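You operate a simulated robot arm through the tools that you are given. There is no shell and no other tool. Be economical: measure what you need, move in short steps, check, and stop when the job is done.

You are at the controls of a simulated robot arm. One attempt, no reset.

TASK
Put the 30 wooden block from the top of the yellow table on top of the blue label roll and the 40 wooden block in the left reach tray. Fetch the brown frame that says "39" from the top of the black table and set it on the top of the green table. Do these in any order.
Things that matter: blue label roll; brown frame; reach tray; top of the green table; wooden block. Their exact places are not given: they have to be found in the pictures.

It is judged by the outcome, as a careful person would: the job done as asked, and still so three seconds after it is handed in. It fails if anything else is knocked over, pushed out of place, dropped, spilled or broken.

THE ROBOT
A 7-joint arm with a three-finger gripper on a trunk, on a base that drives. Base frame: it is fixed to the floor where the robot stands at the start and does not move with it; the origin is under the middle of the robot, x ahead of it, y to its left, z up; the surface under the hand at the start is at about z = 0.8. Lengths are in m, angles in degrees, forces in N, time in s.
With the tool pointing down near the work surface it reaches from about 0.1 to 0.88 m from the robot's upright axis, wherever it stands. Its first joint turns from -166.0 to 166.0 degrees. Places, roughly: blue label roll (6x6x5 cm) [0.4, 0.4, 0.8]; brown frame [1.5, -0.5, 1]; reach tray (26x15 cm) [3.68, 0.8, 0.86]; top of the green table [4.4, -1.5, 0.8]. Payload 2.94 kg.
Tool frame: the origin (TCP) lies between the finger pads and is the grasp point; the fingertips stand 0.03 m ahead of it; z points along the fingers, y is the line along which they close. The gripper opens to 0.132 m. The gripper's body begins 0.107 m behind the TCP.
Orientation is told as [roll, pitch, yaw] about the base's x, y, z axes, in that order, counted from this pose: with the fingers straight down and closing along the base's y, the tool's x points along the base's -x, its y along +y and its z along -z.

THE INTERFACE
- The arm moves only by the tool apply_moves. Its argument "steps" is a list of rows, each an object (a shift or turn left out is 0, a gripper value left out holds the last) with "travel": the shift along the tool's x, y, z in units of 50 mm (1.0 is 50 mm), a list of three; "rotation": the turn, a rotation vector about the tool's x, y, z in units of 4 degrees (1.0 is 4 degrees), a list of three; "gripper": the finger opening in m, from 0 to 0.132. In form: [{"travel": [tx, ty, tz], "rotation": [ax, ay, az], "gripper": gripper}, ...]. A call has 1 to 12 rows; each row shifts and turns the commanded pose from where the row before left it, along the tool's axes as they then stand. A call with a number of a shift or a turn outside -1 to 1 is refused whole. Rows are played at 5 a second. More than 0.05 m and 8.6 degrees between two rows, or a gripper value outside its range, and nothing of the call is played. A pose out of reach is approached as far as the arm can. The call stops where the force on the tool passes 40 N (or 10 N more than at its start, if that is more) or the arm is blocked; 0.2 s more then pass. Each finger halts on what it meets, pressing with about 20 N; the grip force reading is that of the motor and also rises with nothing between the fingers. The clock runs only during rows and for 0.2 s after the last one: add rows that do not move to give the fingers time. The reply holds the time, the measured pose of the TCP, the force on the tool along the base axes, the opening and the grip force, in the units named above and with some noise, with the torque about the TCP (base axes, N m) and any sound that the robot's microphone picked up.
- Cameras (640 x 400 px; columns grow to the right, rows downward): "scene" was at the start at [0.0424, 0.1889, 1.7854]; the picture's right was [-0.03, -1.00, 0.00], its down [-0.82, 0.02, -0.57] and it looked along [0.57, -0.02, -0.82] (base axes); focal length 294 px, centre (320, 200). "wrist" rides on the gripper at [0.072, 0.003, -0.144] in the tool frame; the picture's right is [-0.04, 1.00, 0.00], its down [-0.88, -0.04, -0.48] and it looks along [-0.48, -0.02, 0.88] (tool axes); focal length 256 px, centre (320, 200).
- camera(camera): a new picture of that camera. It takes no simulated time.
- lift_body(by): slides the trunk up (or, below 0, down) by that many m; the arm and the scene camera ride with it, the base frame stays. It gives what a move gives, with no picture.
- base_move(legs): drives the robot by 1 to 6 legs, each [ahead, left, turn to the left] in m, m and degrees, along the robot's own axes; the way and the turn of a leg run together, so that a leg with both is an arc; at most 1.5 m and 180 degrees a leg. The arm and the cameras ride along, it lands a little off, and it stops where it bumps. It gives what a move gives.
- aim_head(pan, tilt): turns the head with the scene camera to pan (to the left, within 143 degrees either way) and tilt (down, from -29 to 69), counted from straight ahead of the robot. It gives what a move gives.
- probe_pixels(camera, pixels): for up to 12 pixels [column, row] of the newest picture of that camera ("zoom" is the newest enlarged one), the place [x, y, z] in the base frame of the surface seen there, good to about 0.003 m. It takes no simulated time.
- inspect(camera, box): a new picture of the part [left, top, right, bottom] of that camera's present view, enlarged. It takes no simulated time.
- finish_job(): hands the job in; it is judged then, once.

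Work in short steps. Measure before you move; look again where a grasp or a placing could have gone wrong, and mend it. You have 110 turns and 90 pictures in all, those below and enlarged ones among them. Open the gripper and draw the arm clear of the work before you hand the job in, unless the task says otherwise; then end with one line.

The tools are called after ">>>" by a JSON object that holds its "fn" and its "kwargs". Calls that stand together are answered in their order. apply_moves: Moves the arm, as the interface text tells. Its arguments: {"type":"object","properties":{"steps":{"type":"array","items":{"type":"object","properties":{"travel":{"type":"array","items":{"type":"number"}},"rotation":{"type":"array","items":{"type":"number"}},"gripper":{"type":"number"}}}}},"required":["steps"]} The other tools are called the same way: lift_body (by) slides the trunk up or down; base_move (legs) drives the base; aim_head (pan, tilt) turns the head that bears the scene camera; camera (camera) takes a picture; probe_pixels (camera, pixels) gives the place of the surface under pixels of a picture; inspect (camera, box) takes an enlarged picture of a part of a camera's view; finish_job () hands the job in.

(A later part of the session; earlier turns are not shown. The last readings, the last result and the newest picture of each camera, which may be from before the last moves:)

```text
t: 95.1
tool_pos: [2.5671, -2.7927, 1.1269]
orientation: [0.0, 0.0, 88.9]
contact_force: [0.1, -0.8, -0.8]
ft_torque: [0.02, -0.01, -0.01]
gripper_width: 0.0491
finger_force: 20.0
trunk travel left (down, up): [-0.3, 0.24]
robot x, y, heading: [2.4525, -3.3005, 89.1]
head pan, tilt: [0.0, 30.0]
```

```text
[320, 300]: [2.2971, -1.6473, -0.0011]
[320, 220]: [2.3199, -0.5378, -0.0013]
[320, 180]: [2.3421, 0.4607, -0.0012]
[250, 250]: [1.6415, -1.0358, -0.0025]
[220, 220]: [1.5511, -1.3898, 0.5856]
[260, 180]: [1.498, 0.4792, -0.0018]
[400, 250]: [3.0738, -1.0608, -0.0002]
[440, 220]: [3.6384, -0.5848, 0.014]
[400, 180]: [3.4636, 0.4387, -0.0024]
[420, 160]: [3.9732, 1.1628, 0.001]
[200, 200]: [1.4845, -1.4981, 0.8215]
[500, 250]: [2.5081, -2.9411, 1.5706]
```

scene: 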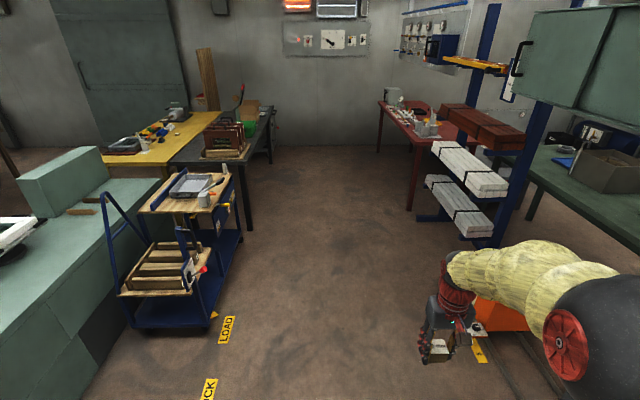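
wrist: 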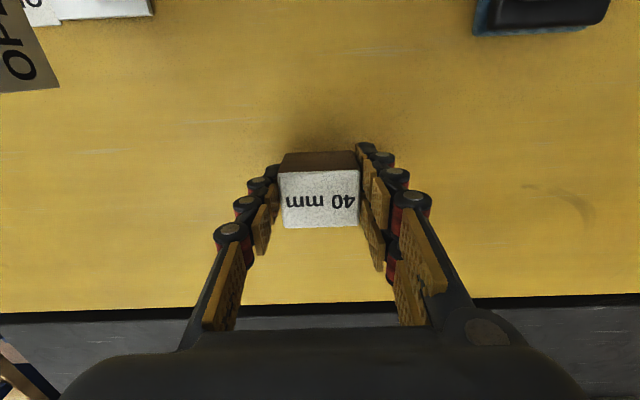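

The corridor north is free. I check the shelf's front edge and the red table edge.

>>> {"fn": "probe_pixels", "kwargs": {"camera": "scene", "pixels": [[446, 60], [440, 110], [432, 145], [425, 180], [500, 75], [495, 235], [412, 210], [378, 105], [270, 108], [237, 205], [480, 340], [470, 190]]}}

>>> {"fn": "inspect", "kwargs": {"camera": "scene", "box": [360, 70, 460, 160]}}

```text
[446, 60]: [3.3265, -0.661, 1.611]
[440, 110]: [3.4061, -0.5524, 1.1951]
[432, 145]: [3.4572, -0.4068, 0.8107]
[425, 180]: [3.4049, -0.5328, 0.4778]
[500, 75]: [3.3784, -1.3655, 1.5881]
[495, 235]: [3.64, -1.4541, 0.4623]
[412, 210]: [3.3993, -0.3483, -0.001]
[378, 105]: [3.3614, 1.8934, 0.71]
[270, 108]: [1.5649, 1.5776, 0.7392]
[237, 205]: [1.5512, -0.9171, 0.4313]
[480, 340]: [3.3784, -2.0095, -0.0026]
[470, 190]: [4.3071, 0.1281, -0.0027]
```

```text
4.44 times, centred on (410, 115) of scene
```

zoom: 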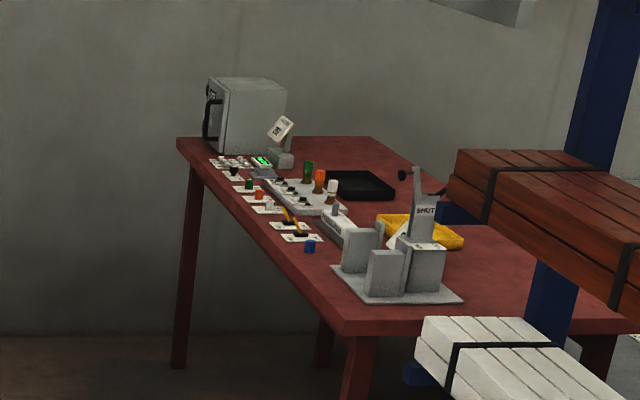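

Two trays stand on the red table: black (left) and yellow (right). I drive up to y≈0.8 and face the table.

>>> {"fn": "base_move", "kwargs": {"legs": [[1.5, 0, 0], [1.5, 0, 0], [1.1, 0, 0], [0, 0, -89]]}}

>>> {"fn": "camera", "kwargs": {"camera": "scene"}}

```text
t: 118.5
tool_pos: [2.9556, 0.7193, 1.1272]
orientation: [0.1, 0.0, 3.8]
contact_force: [-0.2, -0.2, -0.2]
ft_torque: [-0.02, 0.01, 0.03]
gripper_width: 0.049
finger_force: 20.5
trunk travel left (down, up): [-0.3, 0.24]
robot x, y, heading: [2.4375, 0.7907, 3.7]
head pan, tilt: [0.0, 30.0]
```

```text
58 pictures are left
```

scene: 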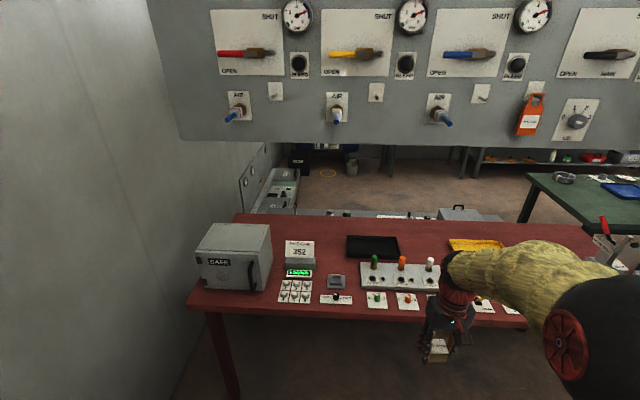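

The black tray is at (373,247). I probe it, the board in front, and the overhead panel.

>>> {"fn": "probe_pixels", "kwargs": {"camera": "scene", "pixels": [[348, 239], [400, 240], [347, 254], [400, 256], [373, 250], [374, 260], [402, 262], [430, 263], [400, 278], [350, 140], [340, 118], [340, 300]]}}

>>> {"fn": "inspect", "kwargs": {"camera": "scene", "box": [320, 210, 480, 310]}}

```text
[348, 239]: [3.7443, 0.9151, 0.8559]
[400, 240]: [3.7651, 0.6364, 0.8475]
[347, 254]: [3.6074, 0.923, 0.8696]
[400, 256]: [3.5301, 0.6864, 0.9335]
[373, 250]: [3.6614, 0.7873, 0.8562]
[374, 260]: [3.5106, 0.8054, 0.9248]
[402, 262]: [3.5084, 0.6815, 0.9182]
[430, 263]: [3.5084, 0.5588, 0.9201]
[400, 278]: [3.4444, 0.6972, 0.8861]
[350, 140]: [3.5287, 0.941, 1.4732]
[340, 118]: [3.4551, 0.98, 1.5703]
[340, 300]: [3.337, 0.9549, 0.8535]
```

```text
4.00 times, centred on (400, 260) of scene
```

zoom: 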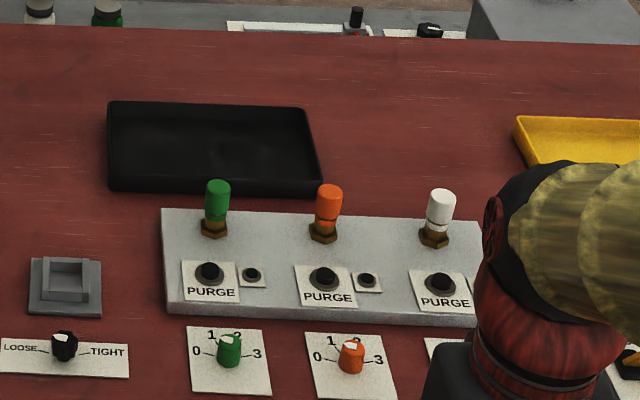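

The panel's lower edge hangs at about z 1.47, x 3.5, over the table, so I lower the trunk to keep the forearm low and raise the hand a bit to compensate. The gripper still holds.

>>> {"fn": "lift_body", "kwargs": {"by": -0.2}}

>>> {"fn": "apply_moves", "kwargs": {"steps": [{"travel": [0, 0, -0.3]}, {"travel": [0, 0, -0.5]}, {"travel": [0, 0, -0.5]}, {"travel": [0, 0, -0.5]}, {"travel": [0, 0, -0.4]}, {"travel": [0, 0, -0.2]}, {}]}}

>>> {"fn": "base_move", "kwargs": {"legs": [[0.4, 0, -3.7]]}}

>>> {"fn": "camera", "kwargs": {"camera": "scene"}}

```text
t: 120.7
tool_pos: [2.9553, 0.7178, 0.9274]
orientation: [0.1, -0.1, 3.6]
contact_force: [0.5, 0.0, -0.8]
ft_torque: [0.02, 0.0, 0.0]
gripper_width: 0.0492
finger_force: 20.4
trunk travel left (down, up): [-0.1, 0.44]
robot x, y, heading: [2.4378, 0.7902, 3.6]
head pan, tilt: [0.0, 30.0]
```

```text
t: 122.3
tool_pos: [2.956, 0.7184, 1.0466]
orientation: [-0.1, -0.1, 3.6]
contact_force: [0.7, 0.3, -0.8]
ft_torque: [0.02, -0.02, -0.02]
gripper_width: 0.0489
finger_force: 19.6
trunk travel left (down, up): [-0.1, 0.44]
robot x, y, heading: [2.4355, 0.7892, 3.4]
head pan, tilt: [0.0, 30.0]
```

```text
t: 124.8
tool_pos: [3.349, 0.6979, 1.0454]
orientation: [-0.1, 0.0, 0.0]
contact_force: [1.1, 0.1, -1.0]
ft_torque: [0.04, 0.02, -0.02]
gripper_width: 0.0491
finger_force: 20.4
trunk travel left (down, up): [-0.1, 0.44]
robot x, y, heading: [2.8396, 0.8012, 0.1]
head pan, tilt: [0.0, 30.0]
```

```text
56 pictures are left
```

scene: 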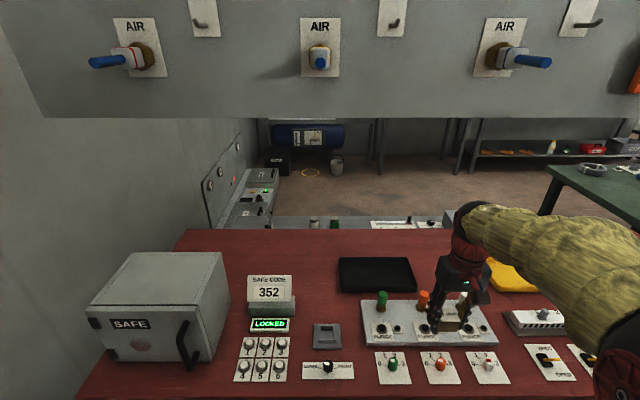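

Now I measure the panel's lower edge, the tray and the arm's upper outline from here.

>>> {"fn": "probe_pixels", "kwargs": {"camera": "scene", "pixels": [[320, 112], [500, 112], [320, 118], [342, 262], [410, 262], [345, 288], [412, 286], [376, 275], [480, 206], [560, 225], [610, 260], [120, 62]]}}

```text
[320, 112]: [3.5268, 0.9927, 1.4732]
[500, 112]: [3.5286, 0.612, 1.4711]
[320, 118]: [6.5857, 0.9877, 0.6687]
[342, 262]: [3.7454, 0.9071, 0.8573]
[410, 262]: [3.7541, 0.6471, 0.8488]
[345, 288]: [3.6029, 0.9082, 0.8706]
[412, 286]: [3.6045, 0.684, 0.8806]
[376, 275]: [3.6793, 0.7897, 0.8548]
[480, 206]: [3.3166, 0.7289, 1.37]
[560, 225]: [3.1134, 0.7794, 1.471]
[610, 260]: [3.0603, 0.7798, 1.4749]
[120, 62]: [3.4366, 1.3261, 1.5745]
```

Wrist top is 1.37 against the panel's 1.47; to gain margin I raise the hand 80 mm and drop the trunk another 90 mm, then extend halfway.

>>> {"fn": "apply_moves", "kwargs": {"steps": [{"travel": [0, 0, -0.3]}, {"travel": [0, 0, -0.5]}, {"travel": [0, 0, -0.5]}, {"travel": [0, 0, -0.3]}, {}]}}

>>> {"fn": "lift_body", "kwargs": {"by": -0.09}}

>>> {"fn": "apply_moves", "kwargs": {"steps": [{"travel": [-0.2, 0.06, 0]}, {"travel": [-0.4, 0.1, 0]}, {"travel": [-0.5, 0.14, 0]}, {"travel": [-0.5, 0.14, 0]}, {"travel": [-0.5, 0.14, 0]}, {"travel": [-0.5, 0.14, 0]}, {"travel": [-0.4, 0.1, 0]}, {"travel": [-0.2, 0.06, 0]}, {}]}}

>>> {"fn": "camera", "kwargs": {"camera": "scene"}}

```text
t: 126.0
tool_pos: [3.3479, 0.699, 1.1258]
orientation: [0.0, 0.0, 0.1]
contact_force: [0.2, -0.1, -1.0]
ft_torque: [0.02, 0.02, 0.02]
gripper_width: 0.0491
finger_force: 20.2
trunk travel left (down, up): [-0.1, 0.44]
robot x, y, heading: [2.8394, 0.8035, -0.2]
head pan, tilt: [0.0, 30.0]
```

```text
t: 127.2
tool_pos: [3.3473, 0.6995, 1.0349]
orientation: [0.1, 0.1, 0.0]
contact_force: [0.3, 0.5, 0.0]
ft_torque: [-0.03, -0.02, -0.01]
gripper_width: 0.0492
finger_force: 19.4
trunk travel left (down, up): [-0.01, 0.53]
robot x, y, heading: [2.8395, 0.8033, -0.1]
head pan, tilt: [0.0, 30.0]
```

```text
t: 129.2
tool_pos: [3.5091, 0.7431, 1.037]
orientation: [0.0, -0.1, 0.0]
contact_force: [0.0, 0.0, -1.0]
ft_torque: [0.01, 0.03, 0.0]
gripper_width: 0.0488
finger_force: 19.9
trunk travel left (down, up): [-0.01, 0.53]
robot x, y, heading: [2.8383, 0.8043, -0.2]
head pan, tilt: [0.0, 30.0]
```

```text
55 pictures are left
```

scene: 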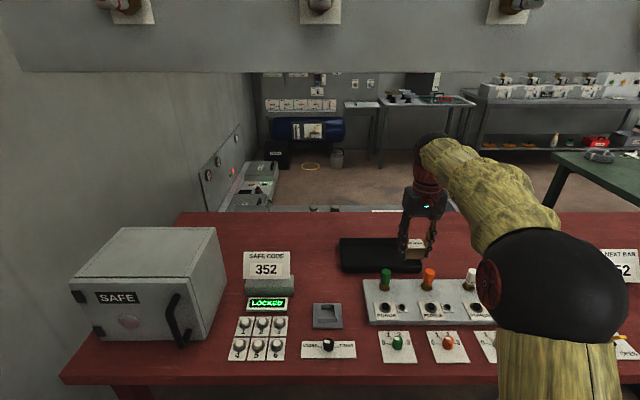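

The arm passes well under the panel. I extend on to (3.675, 0.79).

>>> {"fn": "apply_moves", "kwargs": {"steps": [{"travel": [-0.2, 0.06, 0]}, {"travel": [-0.4, 0.1, 0]}, {"travel": [-0.5, 0.14, 0]}, {"travel": [-0.5, 0.14, 0]}, {"travel": [-0.5, 0.14, 0]}, {"travel": [-0.5, 0.14, 0]}, {"travel": [-0.4, 0.1, 0]}, {"travel": [-0.3, 0.08, 0]}, {}]}}

>>> {"fn": "camera", "kwargs": {"camera": "wrist"}}

>>> {"fn": "camera", "kwargs": {"camera": "scene"}}

```text
t: 131.2
tool_pos: [3.6565, 0.7842, 1.0341]
orientation: [0.0, -0.1, 0.0]
contact_force: [-0.1, 0.2, -1.3]
ft_torque: [-0.01, 0.0, 0.0]
gripper_width: 0.0491
finger_force: 20.2
out of reach, approached as far as the arm can: row 8
trunk travel left (down, up): [-0.01, 0.53]
robot x, y, heading: [2.8352, 0.8049, -0.2]
head pan, tilt: [0.0, 30.0]
```

```text
54 pictures are left
```

wrist: 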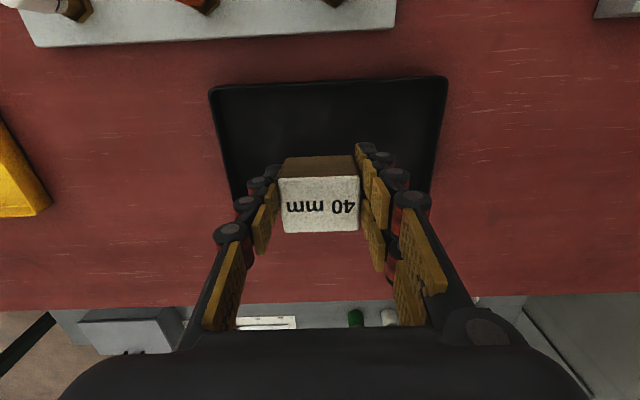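

```text
53 pictures are left
```

scene: 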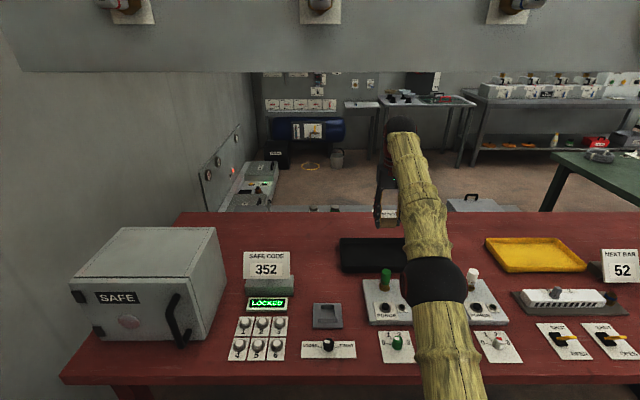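

At arm's limit at x=3.657; driving the base 25 mm ahead will restore slack. First I check the height of the elbow over the panel board.

>>> {"fn": "probe_pixels", "kwargs": {"camera": "scene", "pixels": [[435, 280], [455, 300], [420, 200], [425, 245], [386, 278], [472, 280], [400, 125], [440, 380]]}}

>>> {"fn": "base_move", "kwargs": {"legs": [[0.028, 0, 0]]}}

```text
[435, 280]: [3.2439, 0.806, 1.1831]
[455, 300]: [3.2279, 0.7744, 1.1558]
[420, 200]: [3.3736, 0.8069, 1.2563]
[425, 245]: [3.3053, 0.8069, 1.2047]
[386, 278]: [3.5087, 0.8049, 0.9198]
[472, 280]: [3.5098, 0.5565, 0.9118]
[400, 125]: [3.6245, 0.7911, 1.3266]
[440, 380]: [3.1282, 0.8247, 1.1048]
```

```text
t: 132.1
tool_pos: [3.6856, 0.7836, 1.0337]
orientation: [-0.1, -0.2, 0.0]
contact_force: [0.2, -0.8, -0.4]
ft_torque: [-0.03, -0.02, 0.01]
gripper_width: 0.0491
finger_force: 19.8
trunk travel left (down, up): [-0.01, 0.53]
robot x, y, heading: [2.8653, 0.8042, 0.1]
head pan, tilt: [0.0, 30.0]
```

Elbow clearance is fine. Now I lower the block to just above the tray floor (z≈0.855).

>>> {"fn": "apply_moves", "kwargs": {"steps": [{"travel": [0.1, 0.1, 0.3]}, {"travel": [0, 0, 0.5]}, {"travel": [0, 0, 0.5]}, {"travel": [0, 0, 0.5]}, {"travel": [0, 0, 0.5]}, {"travel": [0, 0, 0.3]}, {"travel": [0, 0, 0.15]}, {"travel": [0, 0, 0.06]}, {}]}}

>>> {"fn": "camera", "kwargs": {"camera": "wrist"}}

>>> {"fn": "camera", "kwargs": {"camera": "scene"}}

```text
t: 134.1
tool_pos: [3.6803, 0.7892, 0.8937]
orientation: [0.0, -0.1, 0.0]
contact_force: [0.7, -0.4, -0.4]
ft_torque: [0.01, 0.01, -0.01]
gripper_width: 0.0489
finger_force: 20.1
trunk travel left (down, up): [-0.01, 0.53]
robot x, y, heading: [2.8654, 0.8039, 0.1]
head pan, tilt: [0.0, 30.0]
```

```text
52 pictures are left
```

wrist: 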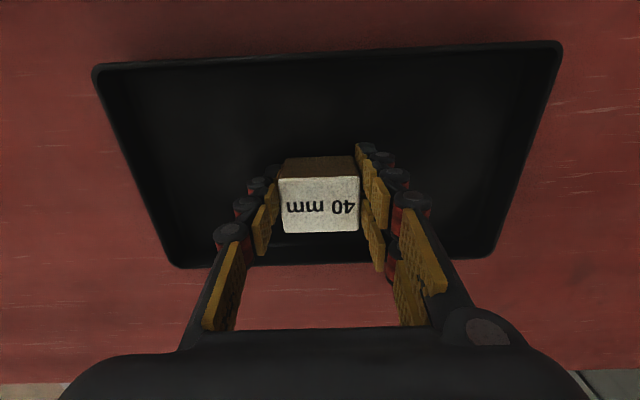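

```text
51 pictures are left
```

scene: 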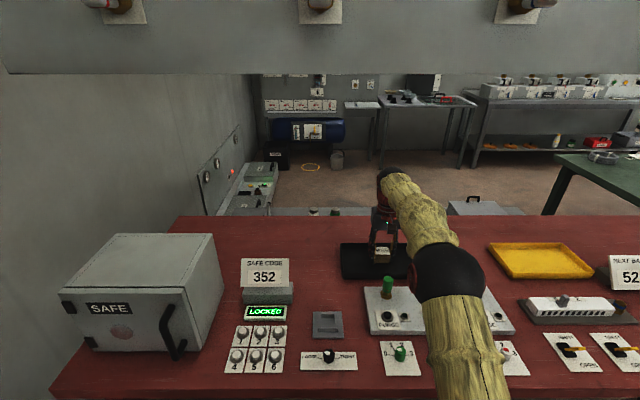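

The block is inside the tray in the wrist view, its outline well inside the rim. I creep down 1 mm at a time.

>>> {"fn": "apply_moves", "kwargs": {"steps": [{"travel": [0, 0, 0.03]}, {"travel": [0, 0, 0.03]}, {"travel": [0, 0, 0.03]}, {}]}}

```text
t: 135.1
tool_pos: [3.6789, 0.7896, 0.8903]
orientation: [0.0, -0.1, 0.0]
contact_force: [0.7, -0.7, 1.5]
ft_torque: [-0.04, 0.0, -0.01]
gripper_width: 0.0491
finger_force: 19.9
trunk travel left (down, up): [-0.01, 0.53]
robot x, y, heading: [2.8636, 0.8012, 0.1]
head pan, tilt: [0.0, 30.0]
```

Contact is just beginning; I go another 1.5 mm.

>>> {"fn": "apply_moves", "kwargs": {"steps": [{"travel": [0, 0, 0.02]}, {"travel": [0, 0, 0.02]}, {}]}}

```text
t: 135.9
tool_pos: [3.6809, 0.7884, 0.8893]
orientation: [-0.1, -0.2, 0.0]
contact_force: [1.1, 1.6, 13.2]
ft_torque: [0.02, 0.1, 0.01]
gripper_width: 0.0492
finger_force: 19.6
trunk travel left (down, up): [-0.01, 0.53]
robot x, y, heading: [2.8642, 0.8036, -0.0]
head pan, tilt: [0.0, 30.0]
```

It rests on the floor of the tray (13 N). I ease off, open and rise.

>>> {"fn": "apply_moves", "kwargs": {"steps": [{"travel": [0, 0, -0.02]}, {"gripper": 0.055}, {"gripper": 0.09}, {}, {}, {}, {"travel": [0, 0, -0.2]}, {"travel": [0, 0, -0.5]}, {"travel": [0, 0, -0.7]}, {"travel": [0, 0, -0.7]}, {"travel": [0, 0, -0.6]}, {}]}}

>>> {"fn": "camera", "kwargs": {"camera": "wrist"}}

```text
t: 138.5
tool_pos: [3.6792, 0.7871, 1.0254]
orientation: [0.0, 0.0, -0.1]
contact_force: [-0.5, 0.5, -0.7]
ft_torque: [0.04, 0.04, 0.03]
gripper_width: 0.0899
finger_force: 0.1
trunk travel left (down, up): [-0.01, 0.53]
robot x, y, heading: [2.8659, 0.802, -0.0]
head pan, tilt: [0.0, 30.0]
```

```text
50 pictures are left
```

wrist: 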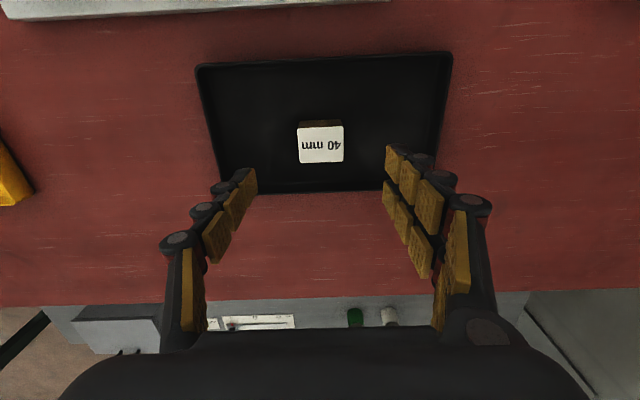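

The 40 block is upright in the left tray. I pull the arm back the way it came, then back the base away and raise the trunk.

>>> {"fn": "apply_moves", "kwargs": {"steps": [{"travel": [0.6, -0.16, 0]}, {"travel": [0.6, -0.16, -0.1]}, {"travel": [0.6, -0.16, 0]}, {"travel": [0.6, -0.16, 0]}, {"travel": [0.6, -0.16, 0]}, {"travel": [0.6, -0.16, 0]}, {"travel": [0.6, -0.16, 0]}, {"travel": [0.6, -0.16, 0]}, {"travel": [0.6, -0.16, 0]}, {"travel": [0.6, -0.16, 0]}, {"travel": [0.6, -0.16, 0]}]}}

>>> {"fn": "base_move", "kwargs": {"legs": [[-0.35, 0, 0]]}}

>>> {"fn": "lift_body", "kwargs": {"by": 0.29}}

>>> {"fn": "aim_head", "kwargs": {"pan": -130, "tilt": 30}}

>>> {"fn": "camera", "kwargs": {"camera": "scene"}}

```text
t: 140.9
tool_pos: [3.3495, 0.7016, 1.0304]
orientation: [0.0, -0.2, 0.0]
contact_force: [0.1, -0.1, -0.2]
ft_torque: [0.0, 0.04, 0.0]
gripper_width: 0.0899
finger_force: 0.1
trunk travel left (down, up): [-0.01, 0.53]
robot x, y, heading: [2.866, 0.8049, 0.0]
head pan, tilt: [0.0, 30.0]
```

```text
t: 143.1
tool_pos: [3.006, 0.7029, 1.0281]
orientation: [0.0, -0.1, 0.2]
contact_force: [0.4, 0.3, -0.4]
ft_torque: [0.0, 0.02, -0.01]
gripper_width: 0.0901
finger_force: 0.0
trunk travel left (down, up): [-0.01, 0.53]
robot x, y, heading: [2.5228, 0.8046, -0.1]
head pan, tilt: [0.0, 30.0]
```

```text
t: 146.0
tool_pos: [3.0052, 0.7039, 1.3188]
orientation: [0.0, -0.1, 0.0]
contact_force: [0.1, -0.2, 0.4]
ft_torque: [-0.04, -0.01, 0.0]
gripper_width: 0.0897
finger_force: 0.1
trunk travel left (down, up): [-0.3, 0.24]
robot x, y, heading: [2.5215, 0.8012, 0.0]
head pan, tilt: [0.0, 30.0]
```

```text
t: 148.1
tool_pos: [3.006, 0.7022, 1.3184]
orientation: [0.0, -0.1, 0.1]
contact_force: [-0.2, 0.0, -0.4]
ft_torque: [0.01, -0.01, -0.02]
gripper_width: 0.0901
finger_force: 0.0
trunk travel left (down, up): [-0.3, 0.24]
robot x, y, heading: [2.5197, 0.8035, 0.2]
head pan, tilt: [-130.0, 30.0]
```

```text
49 pictures are left
```

scene: 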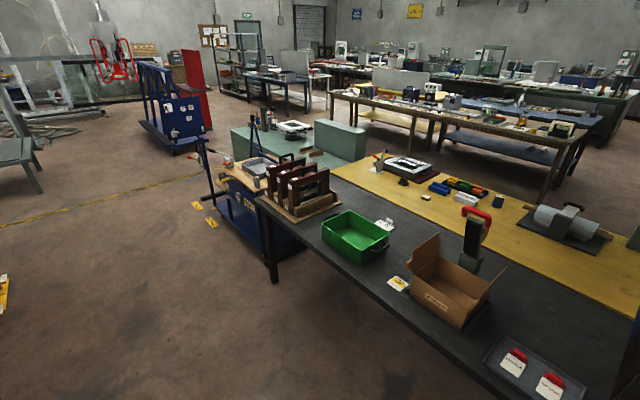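

The three frames stand on a wooden rack at (300,190) on the black table. I drive around to face them from the open side.

>>> {"fn": "base_move", "kwargs": {"legs": [[0, 0, -90], [1.28, 0, 0], [0, 0, -90]]}}

>>> {"fn": "aim_head", "kwargs": {"pan": 0, "tilt": 45}}

>>> {"fn": "camera", "kwargs": {"camera": "scene"}}

```text
t: 162.1
tool_pos: [2.0673, -0.39, 1.3205]
orientation: [0.0, -0.1, -177.2]
contact_force: [-0.1, -0.6, -0.3]
ft_torque: [-0.03, -0.02, 0.03]
gripper_width: 0.0899
finger_force: 0.1
trunk travel left (down, up): [-0.3, 0.24]
robot x, y, heading: [2.5528, -0.4701, -177.2]
head pan, tilt: [-130.0, 30.0]
```

```text
t: 164.2
tool_pos: [2.0657, -0.3914, 1.3195]
orientation: [0.0, 0.0, -177.2]
contact_force: [-0.2, -0.6, -0.5]
ft_torque: [0.0, -0.01, 0.02]
gripper_width: 0.0901
finger_force: 0.0
trunk travel left (down, up): [-0.3, 0.24]
robot x, y, heading: [2.5556, -0.468, -177.2]
head pan, tilt: [0.0, 45.0]
```

```text
48 pictures are left
```

scene: 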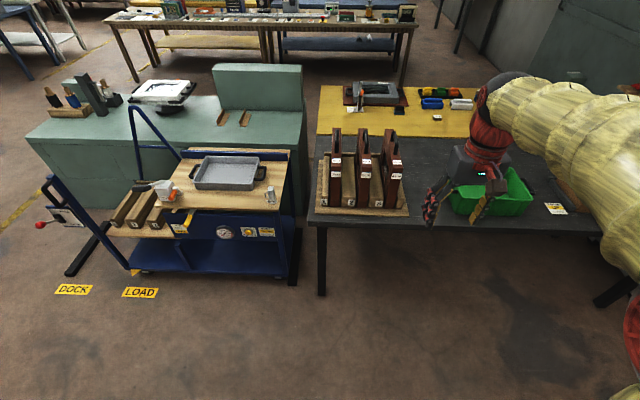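

The frames carry labels on their near edges; I enlarge them.

>>> {"fn": "inspect", "kwargs": {"camera": "scene", "box": [305, 120, 425, 220]}}

>>> {"fn": "probe_pixels", "kwargs": {"camera": "scene", "pixels": [[335, 133], [362, 133], [389, 134], [337, 160], [366, 161], [397, 161], [335, 200], [363, 200], [391, 200], [365, 212], [440, 215], [320, 224]]}}

```text
4.00 times, centred on (365, 170) of scene
```

zoom: 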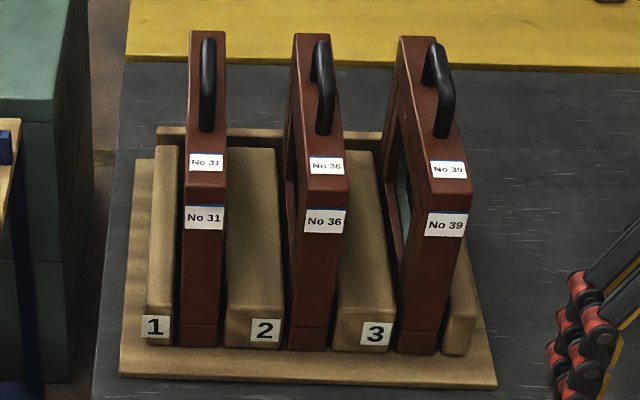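

```text
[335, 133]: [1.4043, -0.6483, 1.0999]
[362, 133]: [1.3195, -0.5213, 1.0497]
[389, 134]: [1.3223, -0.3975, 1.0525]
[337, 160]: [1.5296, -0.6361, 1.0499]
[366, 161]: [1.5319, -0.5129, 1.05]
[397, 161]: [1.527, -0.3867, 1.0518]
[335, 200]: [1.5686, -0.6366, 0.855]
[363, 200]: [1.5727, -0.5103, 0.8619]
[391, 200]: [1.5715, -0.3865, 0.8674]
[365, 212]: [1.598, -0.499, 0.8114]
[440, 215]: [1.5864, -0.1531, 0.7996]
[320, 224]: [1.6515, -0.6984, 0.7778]
```

The brown frame "No 39" is the rightmost one (y≈-0.39, top z 1.05, handle to ~1.10). I square up and drive 0.42 m nearer, with the hand at z 1.32.

>>> {"fn": "base_move", "kwargs": {"legs": [[0.42, 0, -2.8]]}}

>>> {"fn": "camera", "kwargs": {"camera": "scene"}}

>>> {"fn": "camera", "kwargs": {"camera": "wrist"}}

```text
t: 166.8
tool_pos: [1.6494, -0.3861, 1.3195]
orientation: [0.0, 0.0, -179.2]
contact_force: [-0.5, -0.5, -0.2]
ft_torque: [0.0, -0.02, 0.03]
gripper_width: 0.09
finger_force: 0.1
trunk travel left (down, up): [-0.3, 0.24]
robot x, y, heading: [2.1348, -0.4833, -179.2]
head pan, tilt: [0.0, 45.0]
```

```text
46 pictures are left
```

scene: 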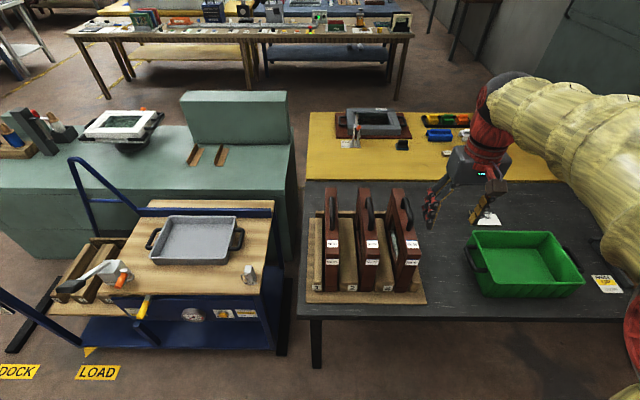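

```text
45 pictures are left
```

wrist: 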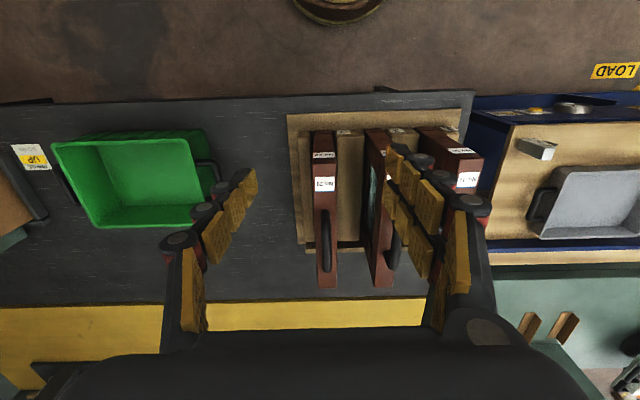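

Frame 39 shows at columns 312-338 in the wrist view. I enlarge it to measure its faces and handle.

>>> {"fn": "inspect", "kwargs": {"camera": "wrist", "box": [264, 120, 424, 300]}}

```text
2.22 times, centred on (344, 210) of wrist
```

zoom: 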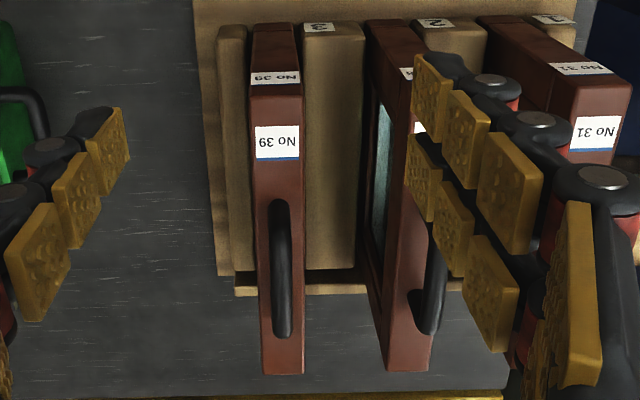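

>>> {"fn": "probe_pixels", "kwargs": {"camera": "zoom", "pixels": [[254, 100], [301, 100], [256, 180], [301, 180], [263, 365], [303, 365], [278, 205], [282, 265], [283, 325], [385, 340], [340, 150], [277, 90]]}}

```text
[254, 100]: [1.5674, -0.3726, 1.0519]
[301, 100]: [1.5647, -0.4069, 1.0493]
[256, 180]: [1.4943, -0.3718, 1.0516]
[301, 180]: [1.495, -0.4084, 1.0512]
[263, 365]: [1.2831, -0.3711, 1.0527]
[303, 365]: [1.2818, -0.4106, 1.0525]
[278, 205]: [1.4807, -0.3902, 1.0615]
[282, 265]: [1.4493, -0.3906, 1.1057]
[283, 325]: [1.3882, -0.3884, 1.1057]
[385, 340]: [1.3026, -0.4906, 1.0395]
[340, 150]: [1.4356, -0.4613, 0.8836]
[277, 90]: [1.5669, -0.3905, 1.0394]
```

Frame 39: x 1.28–1.57, y -0.371…-0.410, top 1.052, handle top 1.106. I move above its centre (1.425, -0.3905) at z 1.19, squaring the yaw.

>>> {"fn": "apply_moves", "kwargs": {"steps": [{"travel": [-0.64, 0.01, 0], "rotation": [0, 0, 0.2]}, {"travel": [-0.64, 0.01, 0]}, {"travel": [-0.64, 0.01, 0.3]}, {"travel": [-0.64, 0.01, 0.4]}, {"travel": [-0.64, 0.01, 0.4]}, {"travel": [-0.64, 0.01, 0.5]}, {"travel": [-0.64, 0.02, 0.5]}, {"travel": [0, 0, 0.5]}, {}, {}]}}

>>> {"fn": "camera", "kwargs": {"camera": "wrist"}}

```text
t: 169.0
tool_pos: [1.4248, -0.3874, 1.1905]
orientation: [0.1, 0.0, 179.9]
contact_force: [-0.3, 0.6, -0.7]
ft_torque: [-0.01, 0.01, -0.02]
gripper_width: 0.09
finger_force: 0.0
trunk travel left (down, up): [-0.3, 0.24]
robot x, y, heading: [2.1385, -0.4829, -179.2]
head pan, tilt: [0.0, 45.0]
```

```text
43 pictures are left
```

wrist: 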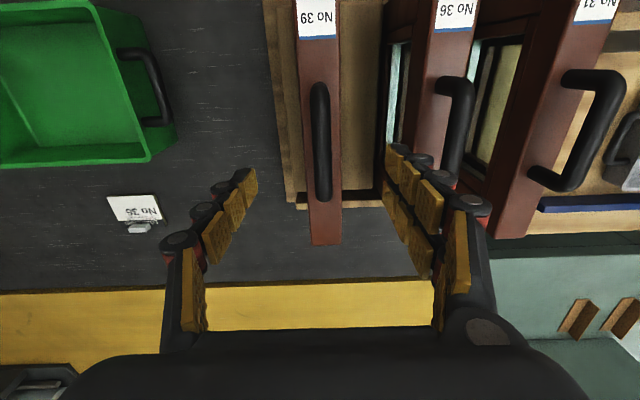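

Well aligned; I recheck the frame's centre from here.

>>> {"fn": "probe_pixels", "kwargs": {"camera": "wrist", "pixels": [[301, 60], [340, 60], [312, 235], [339, 235], [320, 140], [424, 140], [319, 243]]}}

```text
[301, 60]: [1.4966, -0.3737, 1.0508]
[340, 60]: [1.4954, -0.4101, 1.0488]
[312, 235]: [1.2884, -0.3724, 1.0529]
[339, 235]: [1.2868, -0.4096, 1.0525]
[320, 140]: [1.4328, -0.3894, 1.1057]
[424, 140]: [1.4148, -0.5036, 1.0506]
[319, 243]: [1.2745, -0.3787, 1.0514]
```

The centre is y=-0.391, so I shift 3 mm, descend 150 mm and close.

>>> {"fn": "apply_moves", "kwargs": {"steps": [{"travel": [0, 0.07, 0.4]}, {"travel": [0, 0, 0.6]}, {"travel": [0, 0, 0.6]}, {"travel": [0, 0, 0.6]}, {"travel": [0, 0, 0.5]}, {"travel": [0, 0, 0.3]}, {}]}}

>>> {"fn": "apply_moves", "kwargs": {"steps": [{"gripper": 0.01}, {}, {}, {}, {}, {}, {}]}}

>>> {"fn": "camera", "kwargs": {"camera": "wrist"}}

```text
t: 170.6
tool_pos: [1.4243, -0.3926, 1.0386]
orientation: [0.0, -0.1, 179.9]
contact_force: [0.2, -0.1, -0.5]
ft_torque: [0.01, -0.01, 0.02]
gripper_width: 0.0901
finger_force: 0.1
trunk travel left (down, up): [-0.3, 0.24]
robot x, y, heading: [2.1366, -0.4832, -179.3]
head pan, tilt: [0.0, 45.0]
```

```text
t: 172.2
tool_pos: [1.4249, -0.3923, 1.0391]
orientation: [0.0, -0.1, 179.9]
contact_force: [0.7, 0.3, 1.7]
ft_torque: [0.13, -0.11, 0.28]
gripper_width: 0.0436
finger_force: 20.0
trunk travel left (down, up): [-0.3, 0.24]
robot x, y, heading: [2.1386, -0.4827, -179.3]
head pan, tilt: [0.0, 45.0]
```

```text
42 pictures are left
```

wrist: 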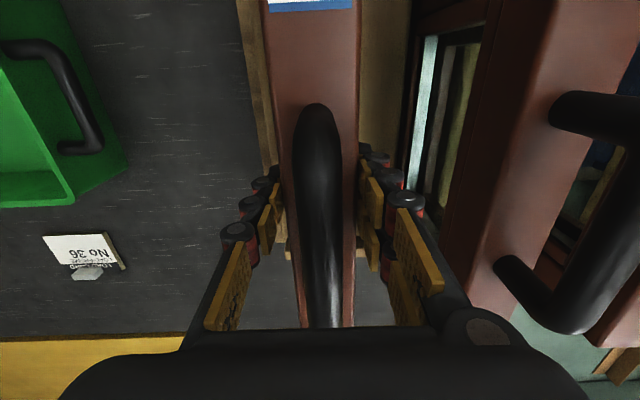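

The fingers grip the frame's top bar (43.6 mm). I lift slowly and watch the force.

>>> {"fn": "apply_moves", "kwargs": {"steps": [{"travel": [0, 0, -0.05]}, {"travel": [0, 0, -0.08]}, {"travel": [0, 0, -0.1]}, {"travel": [0, 0, -0.1]}, {"travel": [0, 0, -0.1]}, {"travel": [0, 0, -0.07]}, {}]}}

>>> {"fn": "camera", "kwargs": {"camera": "wrist"}}

```text
t: 173.8
tool_pos: [1.4238, -0.3922, 1.0644]
orientation: [0.1, -0.1, 179.9]
contact_force: [1.1, -0.1, -10.1]
ft_torque: [-0.03, -0.01, 0.03]
gripper_width: 0.0436
finger_force: 19.5
trunk travel left (down, up): [-0.3, 0.24]
robot x, y, heading: [2.1362, -0.4828, -179.3]
head pan, tilt: [0.0, 45.0]
```

```text
41 pictures are left
```

wrist: 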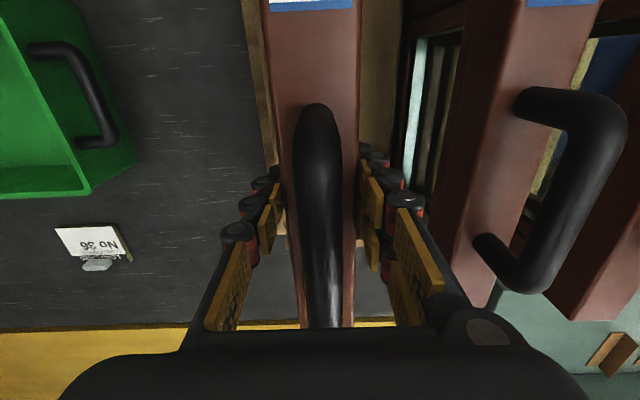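

About 10 N of weight, balanced, no slip. I keep lifting gently.

>>> {"fn": "apply_moves", "kwargs": {"steps": [{"travel": [0, 0, -0.08]}, {"travel": [0, 0, -0.15]}, {"travel": [0, 0, -0.22]}, {"travel": [0, 0, -0.28]}, {"travel": [0, 0, -0.3]}, {"travel": [0, 0, -0.3]}, {"travel": [0, 0, -0.3]}, {"travel": [0, 0, -0.3]}, {"travel": [0, 0, -0.28]}, {"travel": [0, 0, -0.2]}, {"travel": [0, 0, -0.1]}, {}]}}

>>> {"fn": "camera", "kwargs": {"camera": "scene"}}

```text
t: 176.4
tool_pos: [1.4246, -0.3917, 1.1896]
orientation: [0.1, 0.0, 179.9]
contact_force: [0.2, -0.5, -9.0]
ft_torque: [-0.03, -0.07, 0.0]
gripper_width: 0.0436
finger_force: 20.2
trunk travel left (down, up): [-0.3, 0.24]
robot x, y, heading: [2.1315, -0.4778, -179.6]
head pan, tilt: [0.0, 45.0]
```

```text
40 pictures are left
```

scene: 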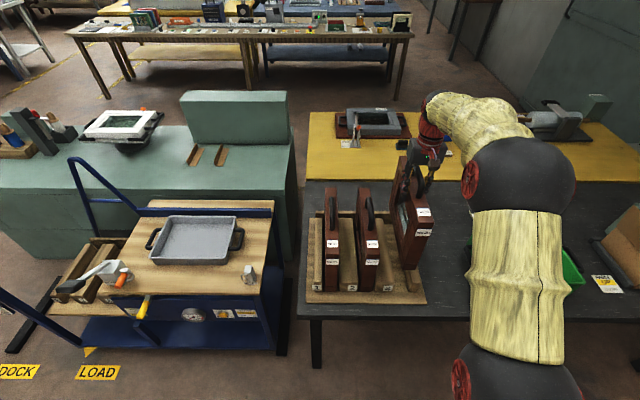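

The frame is clear of the rack, still gripped. I raise the trunk 0.1 m and back away 0.45 m, then look toward the green table.

>>> {"fn": "lift_body", "kwargs": {"by": 0.1}}

>>> {"fn": "base_move", "kwargs": {"legs": [[-0.2, 0, 0], [-0.2, 0, 0]]}}

>>> {"fn": "aim_head", "kwargs": {"pan": 140, "tilt": 25}}

>>> {"fn": "camera", "kwargs": {"camera": "scene"}}

>>> {"fn": "camera", "kwargs": {"camera": "wrist"}}

```text
t: 177.7
tool_pos: [1.4252, -0.3922, 1.2885]
orientation: [0.0, -0.1, 179.9]
contact_force: [0.3, 0.6, -9.5]
ft_torque: [-0.01, -0.02, -0.05]
gripper_width: 0.0439
finger_force: 20.0
trunk travel left (down, up): [-0.4, 0.14]
robot x, y, heading: [2.1343, -0.481, -179.2]
head pan, tilt: [0.0, 45.0]
```

```text
t: 180.5
tool_pos: [1.8259, -0.3879, 1.2905]
orientation: [0.1, -0.1, -179.9]
contact_force: [0.9, 0.3, -9.7]
ft_torque: [-0.01, 0.02, 0.02]
gripper_width: 0.0434
finger_force: 19.8
trunk travel left (down, up): [-0.4, 0.14]
robot x, y, heading: [2.53, -0.4777, -179.0]
head pan, tilt: [0.0, 45.0]
```

```text
t: 182.7
tool_pos: [1.8236, -0.3889, 1.2896]
orientation: [0.0, 0.0, -179.9]
contact_force: [-0.6, -0.6, -8.9]
ft_torque: [-0.04, -0.05, 0.01]
gripper_width: 0.0437
finger_force: 19.8
trunk travel left (down, up): [-0.4, 0.14]
robot x, y, heading: [2.5347, -0.4764, -179.0]
head pan, tilt: [140.0, 25.0]
```

```text
39 pictures are left
```

scene: 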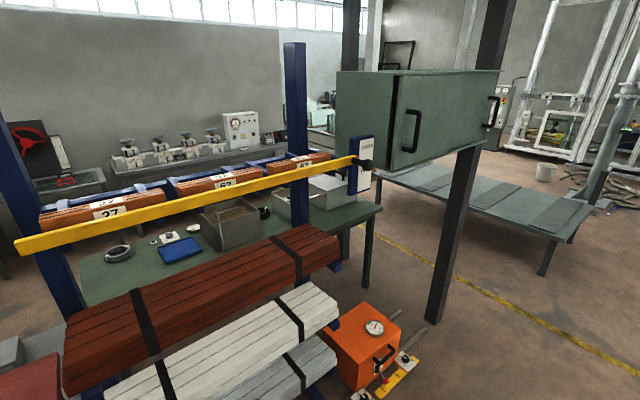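

```text
38 pictures are left
```

wrist: 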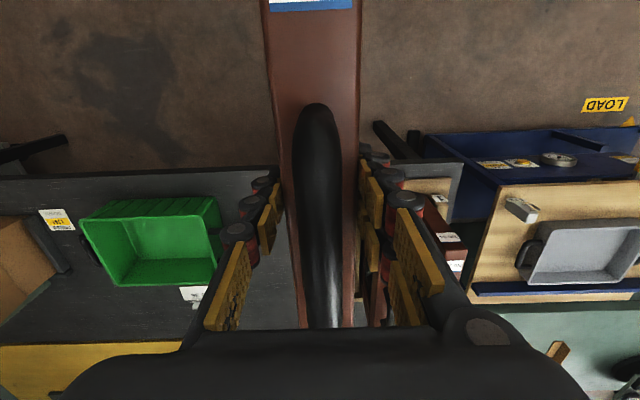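

The frame hangs well. I measure the green table, the hanging cabinet, posts and floor space.

>>> {"fn": "probe_pixels", "kwargs": {"camera": "scene", "pixels": [[370, 207], [350, 222], [100, 285], [330, 190], [290, 205], [395, 165], [485, 140], [340, 130], [440, 310], [350, 205], [370, 265], [540, 270]]}}

>>> {"fn": "probe_pixels", "kwargs": {"camera": "scene", "pixels": [[500, 300], [560, 340], [480, 260], [370, 170], [500, 200], [430, 250], [310, 225], [230, 235], [180, 250], [120, 252], [268, 205], [290, 230]]}}

```text
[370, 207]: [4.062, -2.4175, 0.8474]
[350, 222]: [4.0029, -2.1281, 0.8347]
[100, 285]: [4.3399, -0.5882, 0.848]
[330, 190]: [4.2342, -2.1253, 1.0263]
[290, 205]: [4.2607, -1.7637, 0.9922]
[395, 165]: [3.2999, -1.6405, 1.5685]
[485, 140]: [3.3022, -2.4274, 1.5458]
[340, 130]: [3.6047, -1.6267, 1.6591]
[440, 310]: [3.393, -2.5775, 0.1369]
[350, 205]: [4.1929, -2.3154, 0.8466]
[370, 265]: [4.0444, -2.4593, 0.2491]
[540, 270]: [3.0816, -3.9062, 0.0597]
```

```text
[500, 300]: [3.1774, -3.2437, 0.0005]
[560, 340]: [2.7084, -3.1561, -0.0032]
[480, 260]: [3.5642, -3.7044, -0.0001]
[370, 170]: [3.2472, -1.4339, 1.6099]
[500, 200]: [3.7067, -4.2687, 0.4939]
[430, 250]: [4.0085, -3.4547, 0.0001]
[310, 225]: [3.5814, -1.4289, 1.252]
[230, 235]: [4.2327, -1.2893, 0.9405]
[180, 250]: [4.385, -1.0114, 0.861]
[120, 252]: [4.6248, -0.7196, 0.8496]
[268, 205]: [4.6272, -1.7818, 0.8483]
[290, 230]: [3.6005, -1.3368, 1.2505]
```

The green table top is z≈0.848, x 4.0–4.7, ending at y≈-2.45, best approached from the -y side. First I draw the frame in closer for the drive.

>>> {"fn": "apply_moves", "kwargs": {"steps": [{"travel": [0.1, 0, 0]}, {"travel": [0.25, 0, 0]}, {"travel": [0.4, 0, 0]}, {"travel": [0.5, 0, 0]}, {"travel": [0.5, 0, 0]}, {"travel": [0.5, 0, 0]}, {"travel": [0.5, 0, 0]}, {"travel": [0.5, 0, 0]}, {"travel": [0.5, 0, 0]}, {"travel": [0.5, 0, 0]}, {"travel": [0.3, 0, 0]}, {"travel": [0.1, 0, 0]}]}}

>>> {"fn": "base_move", "kwargs": {"legs": [[0, 0, 89], [1.3, 0, 0], [1.35, 0, 0]]}}

>>> {"fn": "aim_head", "kwargs": {"pan": 60, "tilt": 30}}

>>> {"fn": "camera", "kwargs": {"camera": "scene"}}

```text
t: 185.3
tool_pos: [2.0583, -0.3889, 1.2911]
orientation: [0.0, -0.1, -179.7]
contact_force: [0.2, 0.2, -8.8]
ft_torque: [-0.01, -0.08, -0.02]
gripper_width: 0.0436
finger_force: 19.8
trunk travel left (down, up): [-0.4, 0.14]
robot x, y, heading: [2.534, -0.4765, -179.1]
head pan, tilt: [140.0, 25.0]
```

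```text
t: 201.9
tool_pos: [2.3638, -3.5933, 1.2918]
orientation: [-0.1, 0.0, -91.8]
contact_force: [1.2, 0.5, -9.0]
ft_torque: [0.06, -0.03, 0.02]
gripper_width: 0.0436
finger_force: 19.8
trunk travel left (down, up): [-0.4, 0.14]
robot x, y, heading: [2.4676, -3.1164, -90.9]
head pan, tilt: [140.0, 25.0]
```

```text
t: 203.5
tool_pos: [2.3632, -3.591, 1.2906]
orientation: [-0.1, 0.0, -91.7]
contact_force: [-1.4, 0.1, -9.1]
ft_torque: [0.04, 0.02, -0.05]
gripper_width: 0.0437
finger_force: 20.4
trunk travel left (down, up): [-0.4, 0.14]
robot x, y, heading: [2.4666, -3.118, -90.7]
head pan, tilt: [60.0, 30.0]
```

```text
37 pictures are left
```

scene: 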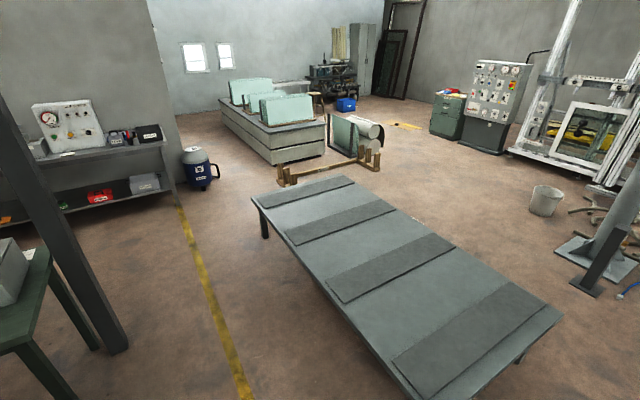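

Clear floor ahead between the post and the low grey table. I turn left and drive 1.9 m along y≈-3.15.

>>> {"fn": "base_move", "kwargs": {"legs": [[0, 0, 90.7], [0.95, -0.04, 0]]}}

>>> {"fn": "aim_head", "kwargs": {"pan": 25, "tilt": 35}}

>>> {"fn": "camera", "kwargs": {"camera": "scene"}}

>>> {"fn": "probe_pixels", "kwargs": {"camera": "scene", "pixels": [[320, 300], [320, 200], [200, 250], [150, 250], [250, 220], [100, 200], [60, 170], [400, 250], [450, 300], [200, 180], [150, 180], [300, 150]]}}

```text
t: 212.3
tool_pos: [3.8913, -3.2586, 1.2908]
orientation: [0.0, 0.0, -1.0]
contact_force: [0.0, -0.2, -9.6]
ft_torque: [0.01, 0.01, 0.0]
gripper_width: 0.0438
finger_force: 19.6
trunk travel left (down, up): [-0.4, 0.14]
robot x, y, heading: [3.4161, -3.1621, -0.4]
head pan, tilt: [60.0, 30.0]
```

```text
t: 213.3
tool_pos: [3.8907, -3.2588, 1.292]
orientation: [0.0, -0.1, -1.0]
contact_force: [0.5, 0.1, -9.7]
ft_torque: [0.0, 0.05, 0.0]
gripper_width: 0.0437
finger_force: 20.0
trunk travel left (down, up): [-0.4, 0.14]
robot x, y, heading: [3.4129, -3.1619, -0.3]
head pan, tilt: [25.0, 35.0]
```

```text
36 pictures are left
```

scene: 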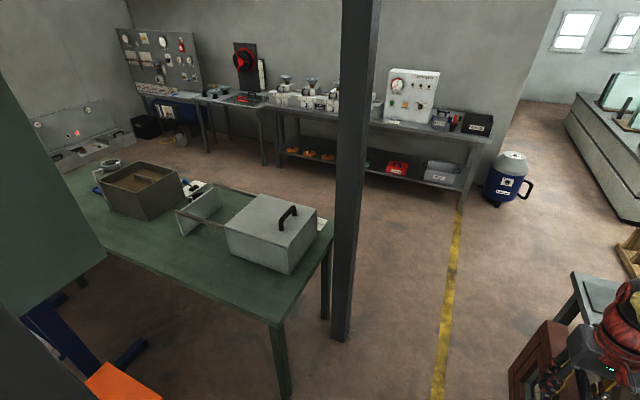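

```text
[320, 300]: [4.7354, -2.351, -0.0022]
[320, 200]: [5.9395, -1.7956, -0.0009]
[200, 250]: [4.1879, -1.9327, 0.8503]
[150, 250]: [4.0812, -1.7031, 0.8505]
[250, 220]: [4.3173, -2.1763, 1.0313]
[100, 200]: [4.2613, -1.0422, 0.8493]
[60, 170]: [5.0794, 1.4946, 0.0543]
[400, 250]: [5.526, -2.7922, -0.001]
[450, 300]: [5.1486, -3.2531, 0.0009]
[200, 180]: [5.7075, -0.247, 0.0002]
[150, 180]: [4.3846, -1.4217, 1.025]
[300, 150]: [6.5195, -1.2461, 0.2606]
```

The table's near corner is at (280,320) and a second post at (345,330). I probe the table corners, the box, and the post.

>>> {"fn": "probe_pixels", "kwargs": {"camera": "scene", "pixels": [[278, 318], [330, 232], [228, 236], [290, 268], [312, 228], [345, 338], [334, 330], [180, 210], [185, 232], [235, 275], [260, 290], [300, 272]]}}

>>> {"fn": "inspect", "kwargs": {"camera": "scene", "box": [60, 140, 360, 340]}}

```text
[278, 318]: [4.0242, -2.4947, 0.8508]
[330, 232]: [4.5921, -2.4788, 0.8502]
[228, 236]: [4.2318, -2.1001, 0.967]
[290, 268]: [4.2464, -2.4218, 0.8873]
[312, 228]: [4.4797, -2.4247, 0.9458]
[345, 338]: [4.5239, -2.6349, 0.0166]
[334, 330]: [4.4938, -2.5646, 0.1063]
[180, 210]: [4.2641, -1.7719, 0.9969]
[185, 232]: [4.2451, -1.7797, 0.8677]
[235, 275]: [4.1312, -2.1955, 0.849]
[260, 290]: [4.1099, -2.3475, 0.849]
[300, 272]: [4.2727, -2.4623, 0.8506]
```

```text
2.00 times, centred on (210, 240) of scene
```

zoom: 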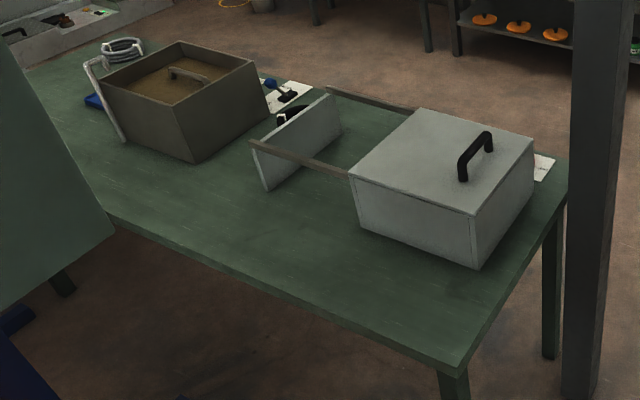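

The table's free strip is x 4.02–4.22, y -2.48…-1.9, beside the grey box. I'll stand at about (3.86,-2.95) facing +y, between the posts; drive ahead and turn first.

>>> {"fn": "base_move", "kwargs": {"legs": [[0.44, 0, 0], [0, 0, 90.4], [0.18, 0, 0]]}}

>>> {"fn": "aim_head", "kwargs": {"pan": -10, "tilt": 50}}

>>> {"fn": "camera", "kwargs": {"camera": "scene"}}

>>> {"fn": "camera", "kwargs": {"camera": "wrist"}}

```text
t: 220.9
tool_pos: [3.9604, -2.5066, 1.2899]
orientation: [0.0, 0.2, 88.4]
contact_force: [0.1, 1.4, -9.8]
ft_torque: [-0.09, 0.01, 0.0]
gripper_width: 0.0438
finger_force: 20.4
trunk travel left (down, up): [-0.4, 0.14]
robot x, y, heading: [3.8589, -2.9815, 89.1]
head pan, tilt: [25.0, 35.0]
```

```text
t: 221.9
tool_pos: [3.9602, -2.5086, 1.291]
orientation: [0.0, 0.1, 88.4]
contact_force: [0.8, -0.3, -9.3]
ft_torque: [-0.05, -0.02, -0.01]
gripper_width: 0.0438
finger_force: 19.8
trunk travel left (down, up): [-0.4, 0.14]
robot x, y, heading: [3.8588, -2.9808, 89.1]
head pan, tilt: [-10.0, 50.0]
```

```text
34 pictures are left
```

scene: 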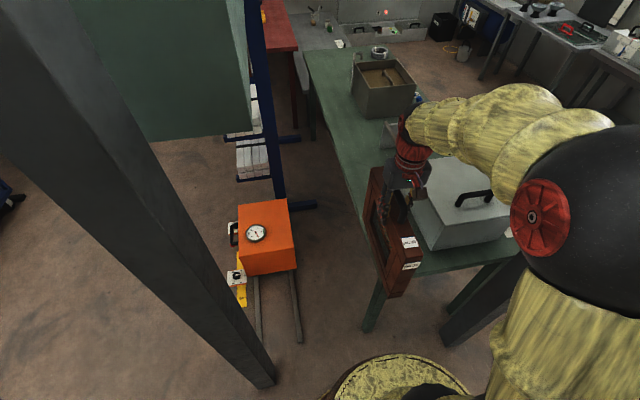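

```text
33 pictures are left
```

wrist: 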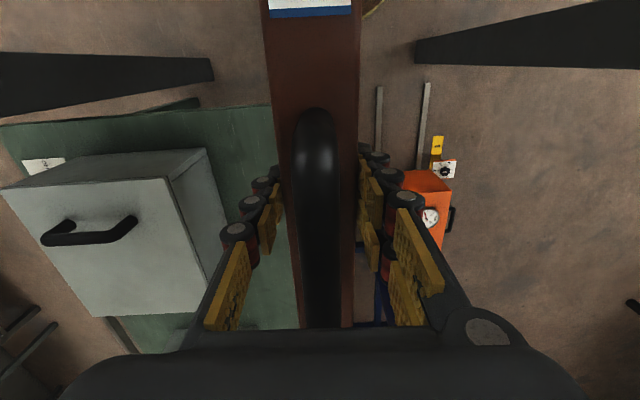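

The frame hangs beside the grey box. I check the elbow's and box's positions before moving sideways 145 mm and ahead 230 mm.

>>> {"fn": "probe_pixels", "kwargs": {"camera": "scene", "pixels": [[560, 190], [600, 150], [540, 150], [430, 180], [418, 215], [480, 320], [365, 215], [400, 140]]}}

>>> {"fn": "probe_pixels", "kwargs": {"camera": "wrist", "pixels": [[205, 160], [210, 230], [226, 240], [240, 120], [268, 112], [100, 310], [8, 188], [175, 200]]}}

```text
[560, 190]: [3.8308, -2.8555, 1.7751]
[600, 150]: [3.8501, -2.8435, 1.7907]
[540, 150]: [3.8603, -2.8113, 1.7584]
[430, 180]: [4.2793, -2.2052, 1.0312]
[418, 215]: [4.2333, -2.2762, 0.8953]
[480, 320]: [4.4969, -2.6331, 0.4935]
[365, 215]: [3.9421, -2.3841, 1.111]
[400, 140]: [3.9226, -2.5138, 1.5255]
```

```text
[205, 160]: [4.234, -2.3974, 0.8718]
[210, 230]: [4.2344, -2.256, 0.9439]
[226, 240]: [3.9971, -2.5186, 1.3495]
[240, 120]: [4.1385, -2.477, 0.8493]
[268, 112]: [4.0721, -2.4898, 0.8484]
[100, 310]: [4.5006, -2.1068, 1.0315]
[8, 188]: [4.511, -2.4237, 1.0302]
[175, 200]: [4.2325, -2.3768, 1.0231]
```

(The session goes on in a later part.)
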